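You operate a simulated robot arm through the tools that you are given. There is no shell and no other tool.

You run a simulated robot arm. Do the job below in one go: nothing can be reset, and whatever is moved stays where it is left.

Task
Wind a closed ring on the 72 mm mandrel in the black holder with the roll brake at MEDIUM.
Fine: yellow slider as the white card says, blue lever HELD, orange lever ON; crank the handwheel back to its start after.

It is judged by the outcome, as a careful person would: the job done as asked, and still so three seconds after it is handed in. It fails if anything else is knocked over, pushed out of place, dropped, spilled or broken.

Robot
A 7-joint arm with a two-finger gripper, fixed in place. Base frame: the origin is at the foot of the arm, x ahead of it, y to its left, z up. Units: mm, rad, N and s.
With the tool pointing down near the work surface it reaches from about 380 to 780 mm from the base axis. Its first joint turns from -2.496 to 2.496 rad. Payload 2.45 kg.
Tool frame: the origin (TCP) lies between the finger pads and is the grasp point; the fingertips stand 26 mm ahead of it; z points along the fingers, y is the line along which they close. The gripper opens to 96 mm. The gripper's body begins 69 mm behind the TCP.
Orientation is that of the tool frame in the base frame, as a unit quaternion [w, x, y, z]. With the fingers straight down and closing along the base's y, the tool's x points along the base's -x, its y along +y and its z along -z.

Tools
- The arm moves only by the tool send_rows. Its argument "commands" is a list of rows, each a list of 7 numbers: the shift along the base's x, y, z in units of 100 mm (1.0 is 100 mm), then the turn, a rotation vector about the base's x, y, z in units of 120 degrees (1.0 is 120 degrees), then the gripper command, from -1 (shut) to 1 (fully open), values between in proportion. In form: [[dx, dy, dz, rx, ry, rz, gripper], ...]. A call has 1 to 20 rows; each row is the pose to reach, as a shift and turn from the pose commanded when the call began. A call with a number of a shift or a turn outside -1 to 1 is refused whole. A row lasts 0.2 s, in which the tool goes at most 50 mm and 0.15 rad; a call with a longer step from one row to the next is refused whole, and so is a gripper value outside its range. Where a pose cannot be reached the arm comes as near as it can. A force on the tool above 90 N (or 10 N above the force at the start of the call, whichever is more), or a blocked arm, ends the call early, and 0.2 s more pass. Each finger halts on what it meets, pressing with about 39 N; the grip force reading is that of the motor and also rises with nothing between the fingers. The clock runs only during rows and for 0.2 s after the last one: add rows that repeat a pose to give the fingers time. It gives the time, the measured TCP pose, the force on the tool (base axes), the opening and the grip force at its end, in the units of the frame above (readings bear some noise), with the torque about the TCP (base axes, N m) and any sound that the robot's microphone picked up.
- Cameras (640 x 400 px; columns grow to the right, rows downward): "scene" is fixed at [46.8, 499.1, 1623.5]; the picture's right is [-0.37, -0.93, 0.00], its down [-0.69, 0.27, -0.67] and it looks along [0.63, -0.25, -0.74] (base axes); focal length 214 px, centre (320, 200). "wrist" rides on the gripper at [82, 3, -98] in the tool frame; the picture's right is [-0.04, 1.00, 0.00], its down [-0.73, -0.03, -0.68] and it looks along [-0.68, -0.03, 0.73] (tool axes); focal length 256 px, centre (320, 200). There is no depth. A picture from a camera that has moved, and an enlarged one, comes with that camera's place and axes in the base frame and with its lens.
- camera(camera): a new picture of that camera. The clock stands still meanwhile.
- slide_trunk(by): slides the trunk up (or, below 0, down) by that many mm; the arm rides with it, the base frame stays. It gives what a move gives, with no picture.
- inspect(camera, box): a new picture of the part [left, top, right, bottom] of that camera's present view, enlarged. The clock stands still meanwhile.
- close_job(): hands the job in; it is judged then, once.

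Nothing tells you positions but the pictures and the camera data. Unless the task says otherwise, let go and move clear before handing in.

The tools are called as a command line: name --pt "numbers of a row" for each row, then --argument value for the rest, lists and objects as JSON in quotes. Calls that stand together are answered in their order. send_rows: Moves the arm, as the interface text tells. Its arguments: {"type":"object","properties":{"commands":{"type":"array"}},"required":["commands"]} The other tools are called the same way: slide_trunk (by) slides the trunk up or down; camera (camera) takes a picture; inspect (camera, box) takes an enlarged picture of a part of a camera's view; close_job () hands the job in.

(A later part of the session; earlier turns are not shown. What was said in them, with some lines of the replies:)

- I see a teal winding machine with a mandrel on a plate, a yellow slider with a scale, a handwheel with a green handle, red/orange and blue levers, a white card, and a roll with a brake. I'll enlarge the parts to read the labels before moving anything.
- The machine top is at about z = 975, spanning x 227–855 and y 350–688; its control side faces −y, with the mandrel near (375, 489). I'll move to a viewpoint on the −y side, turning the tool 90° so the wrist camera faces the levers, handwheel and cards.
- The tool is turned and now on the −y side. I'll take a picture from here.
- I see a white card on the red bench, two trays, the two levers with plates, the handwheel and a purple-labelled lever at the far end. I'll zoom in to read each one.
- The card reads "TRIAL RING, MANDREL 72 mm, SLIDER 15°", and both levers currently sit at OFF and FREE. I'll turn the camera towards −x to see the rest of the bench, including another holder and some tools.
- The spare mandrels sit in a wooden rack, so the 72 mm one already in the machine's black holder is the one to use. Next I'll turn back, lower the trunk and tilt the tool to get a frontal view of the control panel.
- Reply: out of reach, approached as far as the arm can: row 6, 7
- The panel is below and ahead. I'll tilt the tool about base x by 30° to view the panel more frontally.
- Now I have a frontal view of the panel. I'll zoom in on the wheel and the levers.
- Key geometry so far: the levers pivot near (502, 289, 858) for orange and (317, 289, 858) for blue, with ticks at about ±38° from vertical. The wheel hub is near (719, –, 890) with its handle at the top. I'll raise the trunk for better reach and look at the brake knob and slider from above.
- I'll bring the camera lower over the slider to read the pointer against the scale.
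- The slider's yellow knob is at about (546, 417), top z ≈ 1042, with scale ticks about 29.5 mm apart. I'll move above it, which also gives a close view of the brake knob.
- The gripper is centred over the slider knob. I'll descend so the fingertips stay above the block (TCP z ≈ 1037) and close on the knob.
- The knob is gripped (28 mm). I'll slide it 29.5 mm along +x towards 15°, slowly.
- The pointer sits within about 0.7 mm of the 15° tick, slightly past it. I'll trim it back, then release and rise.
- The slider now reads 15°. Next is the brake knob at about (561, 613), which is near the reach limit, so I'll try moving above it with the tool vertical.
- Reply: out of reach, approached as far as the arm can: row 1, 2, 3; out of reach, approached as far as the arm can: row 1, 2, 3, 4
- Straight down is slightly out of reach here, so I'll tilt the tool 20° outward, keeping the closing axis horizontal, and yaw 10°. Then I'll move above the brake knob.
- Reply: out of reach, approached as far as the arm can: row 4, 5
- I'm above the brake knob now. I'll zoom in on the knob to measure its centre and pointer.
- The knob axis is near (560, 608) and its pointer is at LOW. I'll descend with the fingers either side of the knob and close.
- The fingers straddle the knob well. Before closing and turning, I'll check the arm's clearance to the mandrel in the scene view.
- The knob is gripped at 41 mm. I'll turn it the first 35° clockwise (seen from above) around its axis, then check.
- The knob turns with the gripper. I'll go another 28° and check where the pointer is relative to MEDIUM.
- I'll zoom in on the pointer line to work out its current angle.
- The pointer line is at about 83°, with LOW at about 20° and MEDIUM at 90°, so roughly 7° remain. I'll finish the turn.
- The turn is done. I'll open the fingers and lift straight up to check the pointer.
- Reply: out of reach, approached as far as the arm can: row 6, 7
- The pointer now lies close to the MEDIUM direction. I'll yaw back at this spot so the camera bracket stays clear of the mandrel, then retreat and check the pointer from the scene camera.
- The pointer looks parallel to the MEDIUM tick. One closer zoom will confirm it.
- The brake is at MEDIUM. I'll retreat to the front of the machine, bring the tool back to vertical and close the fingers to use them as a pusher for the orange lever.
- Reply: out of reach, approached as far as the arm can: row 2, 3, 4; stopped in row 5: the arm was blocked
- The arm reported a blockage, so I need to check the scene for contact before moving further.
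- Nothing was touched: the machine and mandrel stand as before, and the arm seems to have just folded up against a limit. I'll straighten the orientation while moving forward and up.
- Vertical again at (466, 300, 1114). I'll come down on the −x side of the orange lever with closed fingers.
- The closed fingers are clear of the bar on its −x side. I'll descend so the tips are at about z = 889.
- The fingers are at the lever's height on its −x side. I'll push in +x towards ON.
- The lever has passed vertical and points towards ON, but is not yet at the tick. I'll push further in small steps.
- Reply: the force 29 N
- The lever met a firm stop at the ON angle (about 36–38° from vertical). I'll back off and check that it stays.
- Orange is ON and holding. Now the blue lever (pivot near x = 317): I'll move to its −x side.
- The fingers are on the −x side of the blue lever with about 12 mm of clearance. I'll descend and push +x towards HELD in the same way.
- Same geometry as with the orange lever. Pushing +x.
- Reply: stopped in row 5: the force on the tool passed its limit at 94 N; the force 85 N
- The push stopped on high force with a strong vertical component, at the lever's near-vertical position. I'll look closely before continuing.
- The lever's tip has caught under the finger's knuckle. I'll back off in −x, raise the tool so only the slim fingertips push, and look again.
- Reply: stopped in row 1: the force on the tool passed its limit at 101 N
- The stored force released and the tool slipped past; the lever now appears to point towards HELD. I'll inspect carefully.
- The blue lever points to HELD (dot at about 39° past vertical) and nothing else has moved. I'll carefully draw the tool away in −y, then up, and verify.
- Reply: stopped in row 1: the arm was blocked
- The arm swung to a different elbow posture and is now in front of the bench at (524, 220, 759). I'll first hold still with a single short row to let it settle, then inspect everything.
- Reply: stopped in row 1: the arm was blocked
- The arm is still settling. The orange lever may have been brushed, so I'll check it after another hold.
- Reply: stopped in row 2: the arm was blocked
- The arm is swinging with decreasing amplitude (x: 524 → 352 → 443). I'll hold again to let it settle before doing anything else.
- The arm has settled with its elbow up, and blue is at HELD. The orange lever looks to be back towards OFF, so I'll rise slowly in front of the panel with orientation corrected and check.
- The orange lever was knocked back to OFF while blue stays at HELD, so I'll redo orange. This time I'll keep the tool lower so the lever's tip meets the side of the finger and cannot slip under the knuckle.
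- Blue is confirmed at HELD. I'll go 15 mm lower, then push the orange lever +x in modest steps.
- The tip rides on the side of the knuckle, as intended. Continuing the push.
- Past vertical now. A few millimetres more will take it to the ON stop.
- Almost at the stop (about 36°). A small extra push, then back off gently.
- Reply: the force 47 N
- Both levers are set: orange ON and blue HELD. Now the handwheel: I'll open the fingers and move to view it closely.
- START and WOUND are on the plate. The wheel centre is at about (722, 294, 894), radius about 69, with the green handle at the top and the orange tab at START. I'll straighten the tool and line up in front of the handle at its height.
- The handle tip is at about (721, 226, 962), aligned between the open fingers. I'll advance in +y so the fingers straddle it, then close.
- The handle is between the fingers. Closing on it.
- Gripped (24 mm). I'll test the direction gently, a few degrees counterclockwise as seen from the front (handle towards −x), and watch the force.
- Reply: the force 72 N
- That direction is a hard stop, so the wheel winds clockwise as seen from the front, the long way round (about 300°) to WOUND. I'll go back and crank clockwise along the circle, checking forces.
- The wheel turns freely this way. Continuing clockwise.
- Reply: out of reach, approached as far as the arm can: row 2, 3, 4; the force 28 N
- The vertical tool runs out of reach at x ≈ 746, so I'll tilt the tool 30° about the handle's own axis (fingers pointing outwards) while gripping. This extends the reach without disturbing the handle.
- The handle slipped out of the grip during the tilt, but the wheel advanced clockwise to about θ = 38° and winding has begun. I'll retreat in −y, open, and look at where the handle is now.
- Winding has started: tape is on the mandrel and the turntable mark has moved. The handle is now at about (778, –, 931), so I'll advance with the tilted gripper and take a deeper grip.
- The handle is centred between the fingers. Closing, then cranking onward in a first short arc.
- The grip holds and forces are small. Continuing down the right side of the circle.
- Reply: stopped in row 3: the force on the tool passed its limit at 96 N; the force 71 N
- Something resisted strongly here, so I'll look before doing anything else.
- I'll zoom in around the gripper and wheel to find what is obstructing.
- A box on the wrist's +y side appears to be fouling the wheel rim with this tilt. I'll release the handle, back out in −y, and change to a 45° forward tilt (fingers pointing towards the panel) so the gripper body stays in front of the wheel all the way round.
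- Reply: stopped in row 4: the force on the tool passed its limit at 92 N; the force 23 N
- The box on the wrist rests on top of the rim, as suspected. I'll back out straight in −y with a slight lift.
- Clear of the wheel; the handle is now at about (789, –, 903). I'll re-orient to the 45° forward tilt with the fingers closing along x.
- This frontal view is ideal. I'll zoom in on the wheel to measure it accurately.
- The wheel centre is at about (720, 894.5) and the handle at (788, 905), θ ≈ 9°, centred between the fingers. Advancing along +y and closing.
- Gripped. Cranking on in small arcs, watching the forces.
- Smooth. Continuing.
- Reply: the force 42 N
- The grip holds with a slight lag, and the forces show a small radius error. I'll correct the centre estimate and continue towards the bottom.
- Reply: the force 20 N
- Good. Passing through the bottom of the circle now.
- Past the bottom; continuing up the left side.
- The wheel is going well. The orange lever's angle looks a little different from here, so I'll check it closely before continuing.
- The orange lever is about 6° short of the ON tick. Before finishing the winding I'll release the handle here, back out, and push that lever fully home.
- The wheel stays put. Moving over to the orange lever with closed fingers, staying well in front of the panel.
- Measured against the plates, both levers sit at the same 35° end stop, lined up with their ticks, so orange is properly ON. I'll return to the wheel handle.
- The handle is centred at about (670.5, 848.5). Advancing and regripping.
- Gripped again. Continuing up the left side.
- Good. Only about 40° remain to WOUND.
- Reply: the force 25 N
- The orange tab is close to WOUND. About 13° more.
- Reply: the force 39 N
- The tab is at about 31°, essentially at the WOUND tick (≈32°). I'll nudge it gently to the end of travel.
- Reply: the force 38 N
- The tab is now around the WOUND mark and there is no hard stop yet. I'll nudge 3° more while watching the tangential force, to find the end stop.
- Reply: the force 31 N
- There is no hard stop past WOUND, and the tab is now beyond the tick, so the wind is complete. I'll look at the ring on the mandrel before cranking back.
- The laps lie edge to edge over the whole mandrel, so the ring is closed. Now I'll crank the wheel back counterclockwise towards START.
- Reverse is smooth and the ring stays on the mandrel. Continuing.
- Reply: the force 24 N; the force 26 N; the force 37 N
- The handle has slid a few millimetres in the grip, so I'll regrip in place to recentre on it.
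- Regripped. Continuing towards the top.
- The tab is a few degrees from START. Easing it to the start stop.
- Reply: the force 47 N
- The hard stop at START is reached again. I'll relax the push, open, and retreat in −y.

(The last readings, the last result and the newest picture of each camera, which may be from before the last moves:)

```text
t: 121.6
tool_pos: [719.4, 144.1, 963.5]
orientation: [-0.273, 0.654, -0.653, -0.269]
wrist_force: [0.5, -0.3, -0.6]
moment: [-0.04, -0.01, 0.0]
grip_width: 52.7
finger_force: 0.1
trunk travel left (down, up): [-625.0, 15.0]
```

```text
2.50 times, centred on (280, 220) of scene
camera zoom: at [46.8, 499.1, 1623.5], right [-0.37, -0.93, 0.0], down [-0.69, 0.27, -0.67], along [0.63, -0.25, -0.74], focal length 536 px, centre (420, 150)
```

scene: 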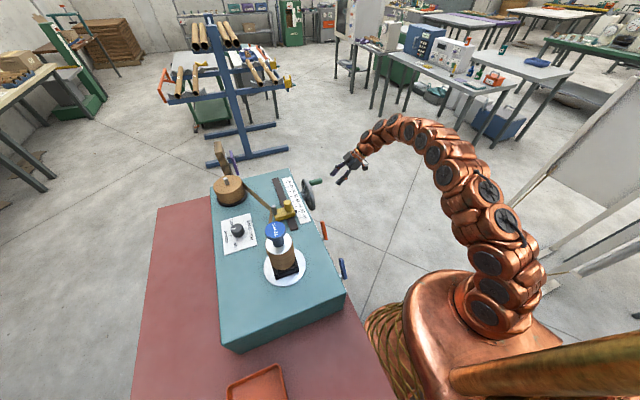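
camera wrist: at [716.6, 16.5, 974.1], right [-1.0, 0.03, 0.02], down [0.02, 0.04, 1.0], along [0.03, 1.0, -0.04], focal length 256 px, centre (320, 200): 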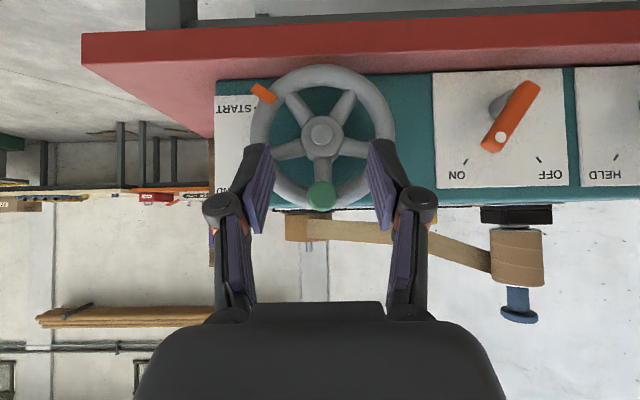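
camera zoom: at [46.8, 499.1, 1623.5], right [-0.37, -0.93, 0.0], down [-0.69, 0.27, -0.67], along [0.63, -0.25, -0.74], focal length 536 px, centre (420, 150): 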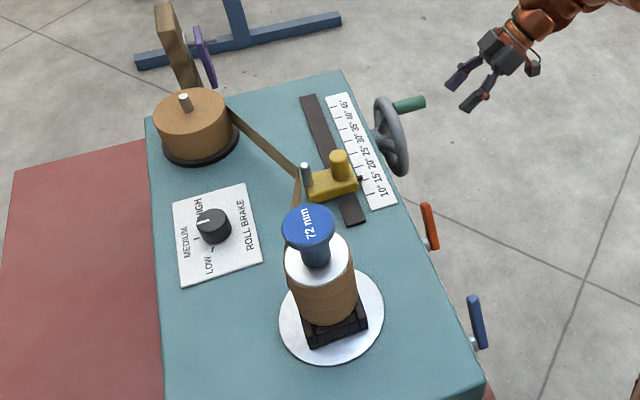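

The wheel is back at START with the ring wound. I'll inspect the ring, the settings and the CHECK tag for anything amiss.

inspect --camera "wrist" --box '[200, 60, 420, 220]'

inspect --camera "scene" --box '[250, 215, 320, 285]'

inspect --camera "wrist" --box '[460, 190, 580, 330]'

inspect --camera "scene" --box '[205, 135, 265, 215]'

```text
2.50 times, centred on (310, 140) of wrist
camera zoom: at [716.6, 16.5, 974.1], right [-1.0, 0.03, 0.02], down [0.02, 0.04, 1.0], along [0.03, 1.0, -0.04], focal length 640 px, centre (345, 350)
```

zoom: 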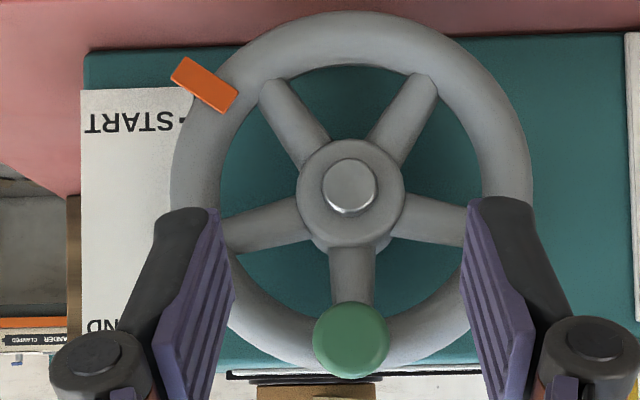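

```text
5.71 times, centred on (285, 250) of scene
camera zoom: at [46.8, 499.1, 1623.5], right [-0.37, -0.93, 0.0], down [-0.69, 0.27, -0.67], along [0.63, -0.25, -0.74], focal length 1226 px, centre (520, -86)
```

zoom: 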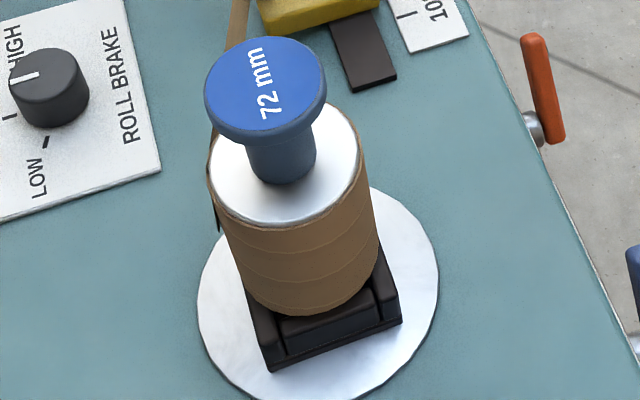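

```text
2.86 times, centred on (520, 260) of wrist
camera zoom: at [716.6, 16.5, 974.1], right [-1.0, 0.03, 0.02], down [0.02, 0.04, 1.0], along [0.03, 1.0, -0.04], focal length 731 px, centre (-251, 29)
```

zoom: 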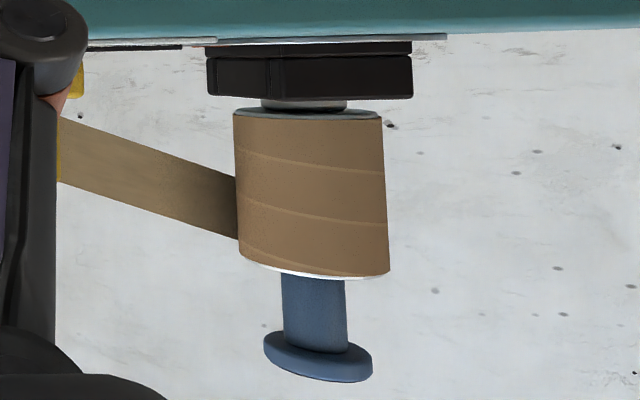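

```text
5.00 times, centred on (235, 175) of scene
camera zoom: at [46.8, 499.1, 1623.5], right [-0.37, -0.93, 0.0], down [-0.69, 0.27, -0.67], along [0.63, -0.25, -0.74], focal length 1072 px, centre (745, 325)
```

zoom: 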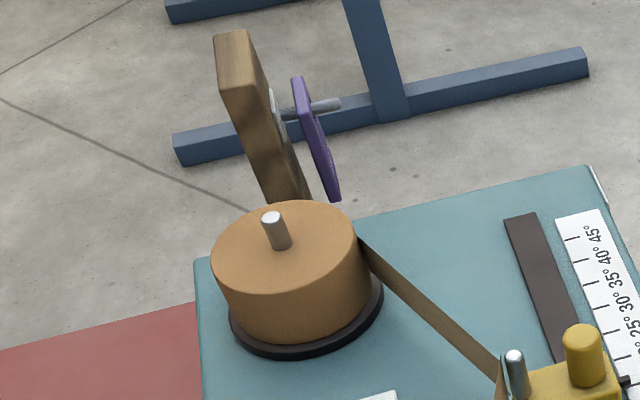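

I'll zoom in harder on the wound surface to make sure the lines are butted lap edges and not gaps.

inspect --camera "wrist" --box '[480, 220, 560, 300]'

inspect --camera "scene" --box '[260, 230, 310, 280]'

```text
5.00 times, centred on (520, 260) of wrist
camera zoom: at [716.6, 16.5, 974.1], right [-1.0, 0.03, 0.02], down [0.02, 0.04, 1.0], along [0.03, 1.0, -0.04], focal length 1280 px, centre (-680, -100)
```

zoom: 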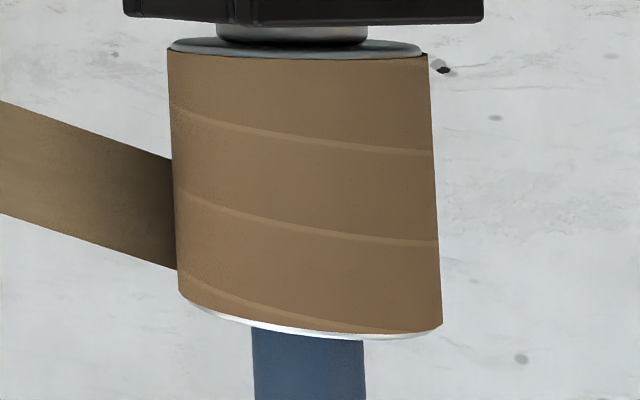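

```text
8.00 times, centred on (285, 255) of scene
camera zoom: at [46.8, 499.1, 1623.5], right [-0.37, -0.93, 0.0], down [-0.69, 0.27, -0.67], along [0.63, -0.25, -0.74], focal length 1716 px, centre (600, -240)
```

zoom: 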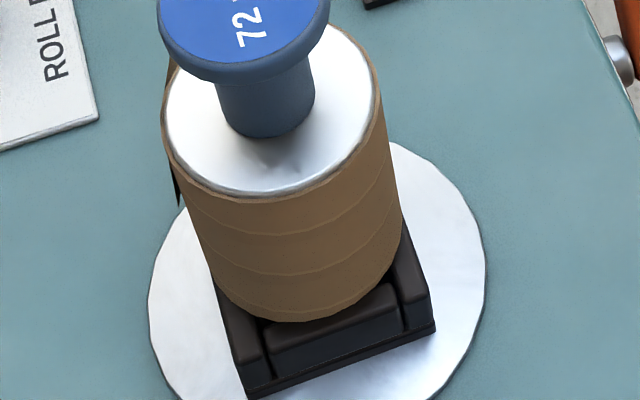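

The laps are closed with no bare metal showing. I'll withdraw the arm clear and do a last check of every setting.

send_rows --pt "-0.05 -0.1 0.1 0 0 0 0.1" --pt "-0.15 -0.2 0.25 -0.06 0 0 0.1" --pt "-0.3 -0.25 0.4 -0.12 0 0 0.1" --pt "-0.45 -0.3 0.55 -0.18 0 0 0.1" --pt "-0.6 -0.3 0.7 -0.24 0 0 0.1" --pt "-0.75 -0.3 0.85 -0.3 0 0 0.1" --pt "-0.9 -0.3 0.95 -0.375 0 0 0.1" --pt "-1.0 -0.2 1.0 -0.375 0 0 0.1" --pt "-1.0 -0.1 1.0 -0.375 0 0 0.1"

camera --camera "wrist"

camera --camera "scene"

```text
refused: row 7 steps farther than a row can; nothing moved
```

```text
taken
camera wrist: at [716.6, 16.5, 974.1], right [-1.0, 0.03, 0.02], down [0.02, 0.04, 1.0], along [0.03, 1.0, -0.04], focal length 256 px, centre (320, 200)
```

wrist: 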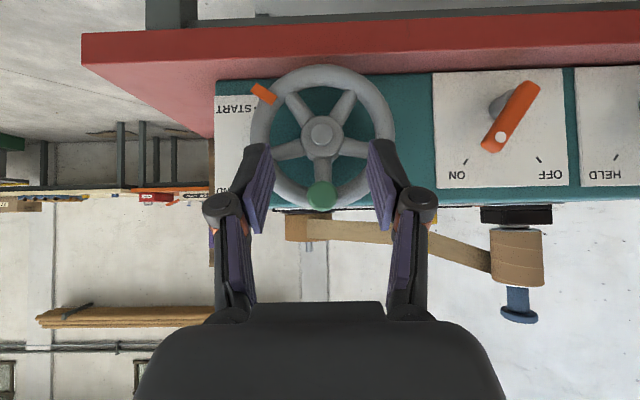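

```text
taken
```

scene: 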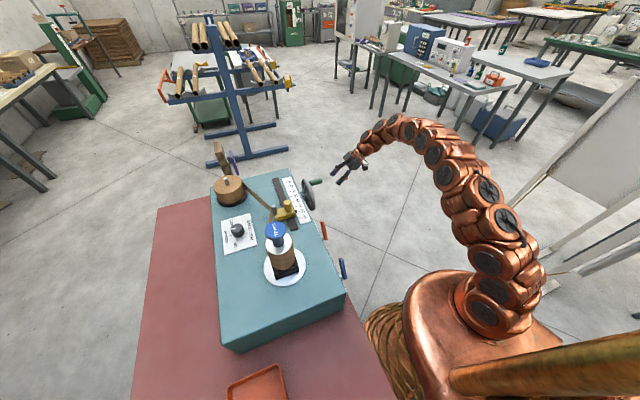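

One rotation step was slightly too large, so the call was refused and nothing moved. I'll resend with smaller steps.

send_rows --pt "-0.05 -0.1 0.1 0 0 0 0.1" --pt "-0.15 -0.2 0.25 -0.06 0 0 0.1" --pt "-0.3 -0.25 0.4 -0.12 0 0 0.1" --pt "-0.45 -0.3 0.55 -0.18 0 0 0.1" --pt "-0.6 -0.3 0.7 -0.24 0 0 0.1" --pt "-0.75 -0.3 0.85 -0.3 0 0 0.1" --pt "-0.85 -0.3 0.95 -0.34 0 0 0.1" --pt "-1.0 -0.2 1.0 -0.375 0 0 0.1" --pt "-1.0 -0.1 1.0 -0.375 0 0 0.1"

camera --camera "wrist"

camera --camera "scene"

```text
t: 123.6
tool_pos: [619.7, 135.1, 1063.0]
orientation: [0.001, 0.708, -0.707, 0.001]
wrist_force: [0.1, -0.2, -0.5]
moment: [-0.01, 0.02, 0.02]
grip_width: 52.5
finger_force: 0.0
trunk travel left (down, up): [-625.0, 15.0]
```

```text
taken
camera wrist: at [617.0, 52.4, 1160.7], right [-1.0, 0.04, 0.0], down [0.03, 0.73, 0.68], along [0.03, 0.68, -0.73], focal length 256 px, centre (320, 200)
```

wrist: 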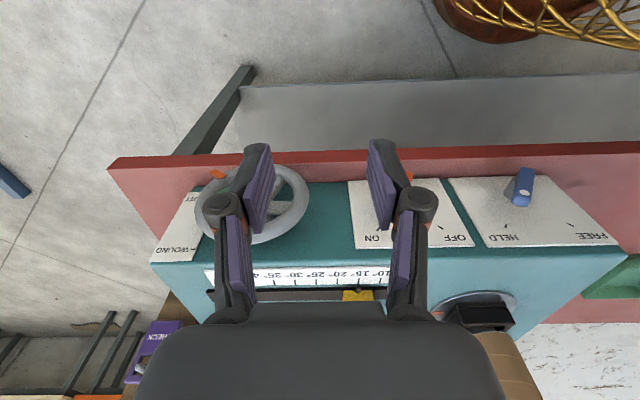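

```text
taken
```

scene: 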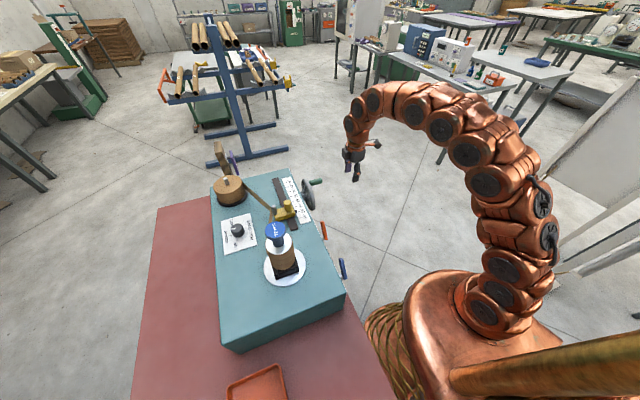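

inspect --camera "scene" --box '[265, 170, 335, 230]'

inspect --camera "scene" --box '[215, 210, 265, 245]'

inspect --camera "scene" --box '[300, 210, 360, 290]'

send_rows --pt "-0.3 0 0 0 0 0 0.1" --pt "-0.6 0 0 0 0 0 0.1" --pt "-0.95 0 0 0 0 0 0.1" --pt "-0.95 0 0 0 0 0 0.1"

camera --camera "wrist"

```text
6.67 times, centred on (300, 200) of scene
camera zoom: at [46.8, 499.1, 1623.5], right [-0.37, -0.93, 0.0], down [-0.69, 0.27, -0.67], along [0.63, -0.25, -0.74], focal length 1430 px, centre (453, 200)
```

zoom: 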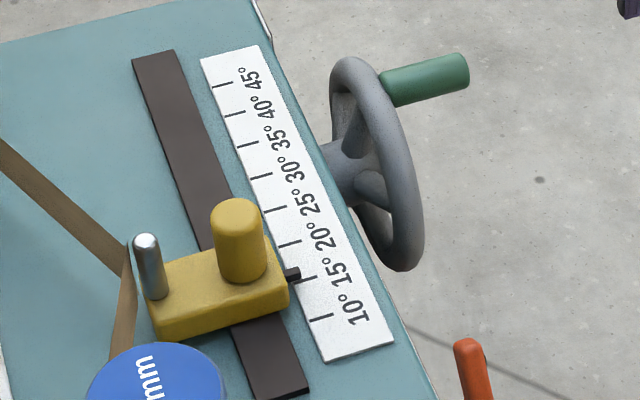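

```text
11.43 times, centred on (240, 228) of scene
camera zoom: at [46.8, 499.1, 1623.5], right [-0.37, -0.93, 0.0], down [-0.69, 0.27, -0.67], along [0.63, -0.25, -0.74], focal length 2451 px, centre (1234, -114)
```

zoom: 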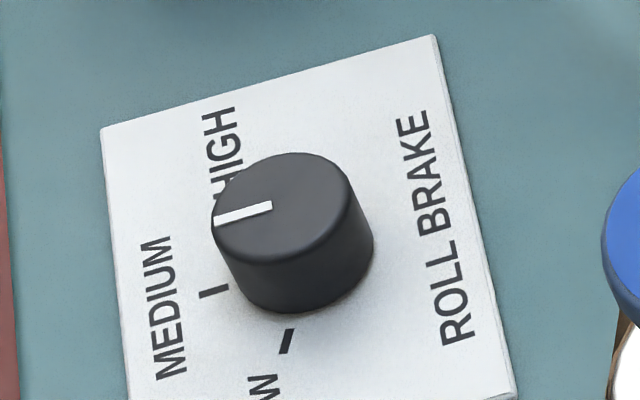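

```text
5.00 times, centred on (330, 250) of scene
camera zoom: at [46.8, 499.1, 1623.5], right [-0.37, -0.93, 0.0], down [-0.69, 0.27, -0.67], along [0.63, -0.25, -0.74], focal length 1072 px, centre (270, -50)
```

zoom: 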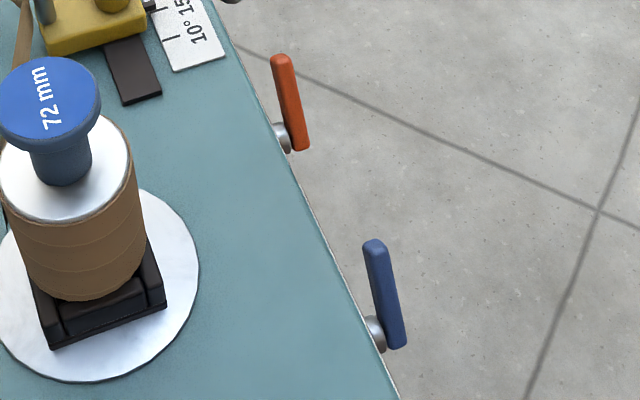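

```text
t: 124.6
tool_pos: [523.5, 132.4, 1063.3]
orientation: [-0.001, 0.709, -0.706, 0.0]
wrist_force: [0.6, -0.4, -0.1]
moment: [0.02, 0.01, 0.02]
grip_width: 52.7
finger_force: 0.0
trunk travel left (down, up): [-625.0, 15.0]
```

```text
taken
camera wrist: at [520.6, 51.4, 1160.7], right [-1.0, 0.04, 0.0], down [0.03, 0.73, 0.68], along [0.03, 0.68, -0.73], focal length 256 px, centre (320, 200)
```

wrist: 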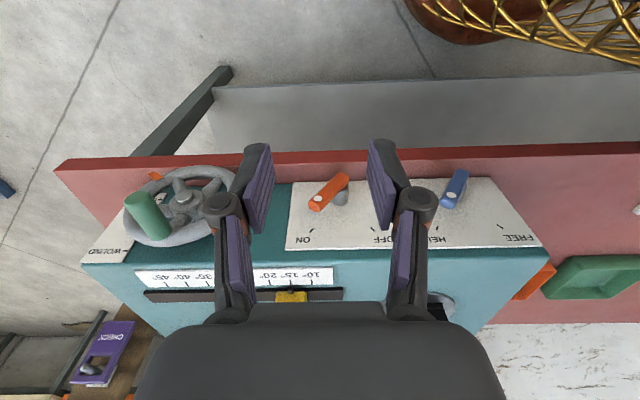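

Everything checks out: brake at MEDIUM, slider at 15°, blue lever HELD, orange lever ON, a closed winding on the 72 mm mandrel, and the handwheel back at START. The arm is clear, so I'm handing the job in.

close_job

```text
The job is handed in.
```

I wound the closed ring on the 72 mm mandrel in the black holder and cranked the handwheel back to its START stop. The job is handed in, with the arm clear.

| Item | Final state |
|---|---|
| Roll brake | MEDIUM |
| Yellow slider | 15°, as the white card says |
| Blue lever | HELD |
| Orange lever | ON |
| Ring | Laps lie edge to edge with no bare mandrel between them |

- **Orange lever:** While I was setting the blue lever, the arm jammed and swung, knocking the orange lever back to OFF. I set it to ON again before any winding started.
- **Handwheel:** It has no stop at WOUND, so I turned it about 10° past the mark before cranking back. The arm also bumped the wheel rim once during the cranking, and I saw no damage or anything moved.
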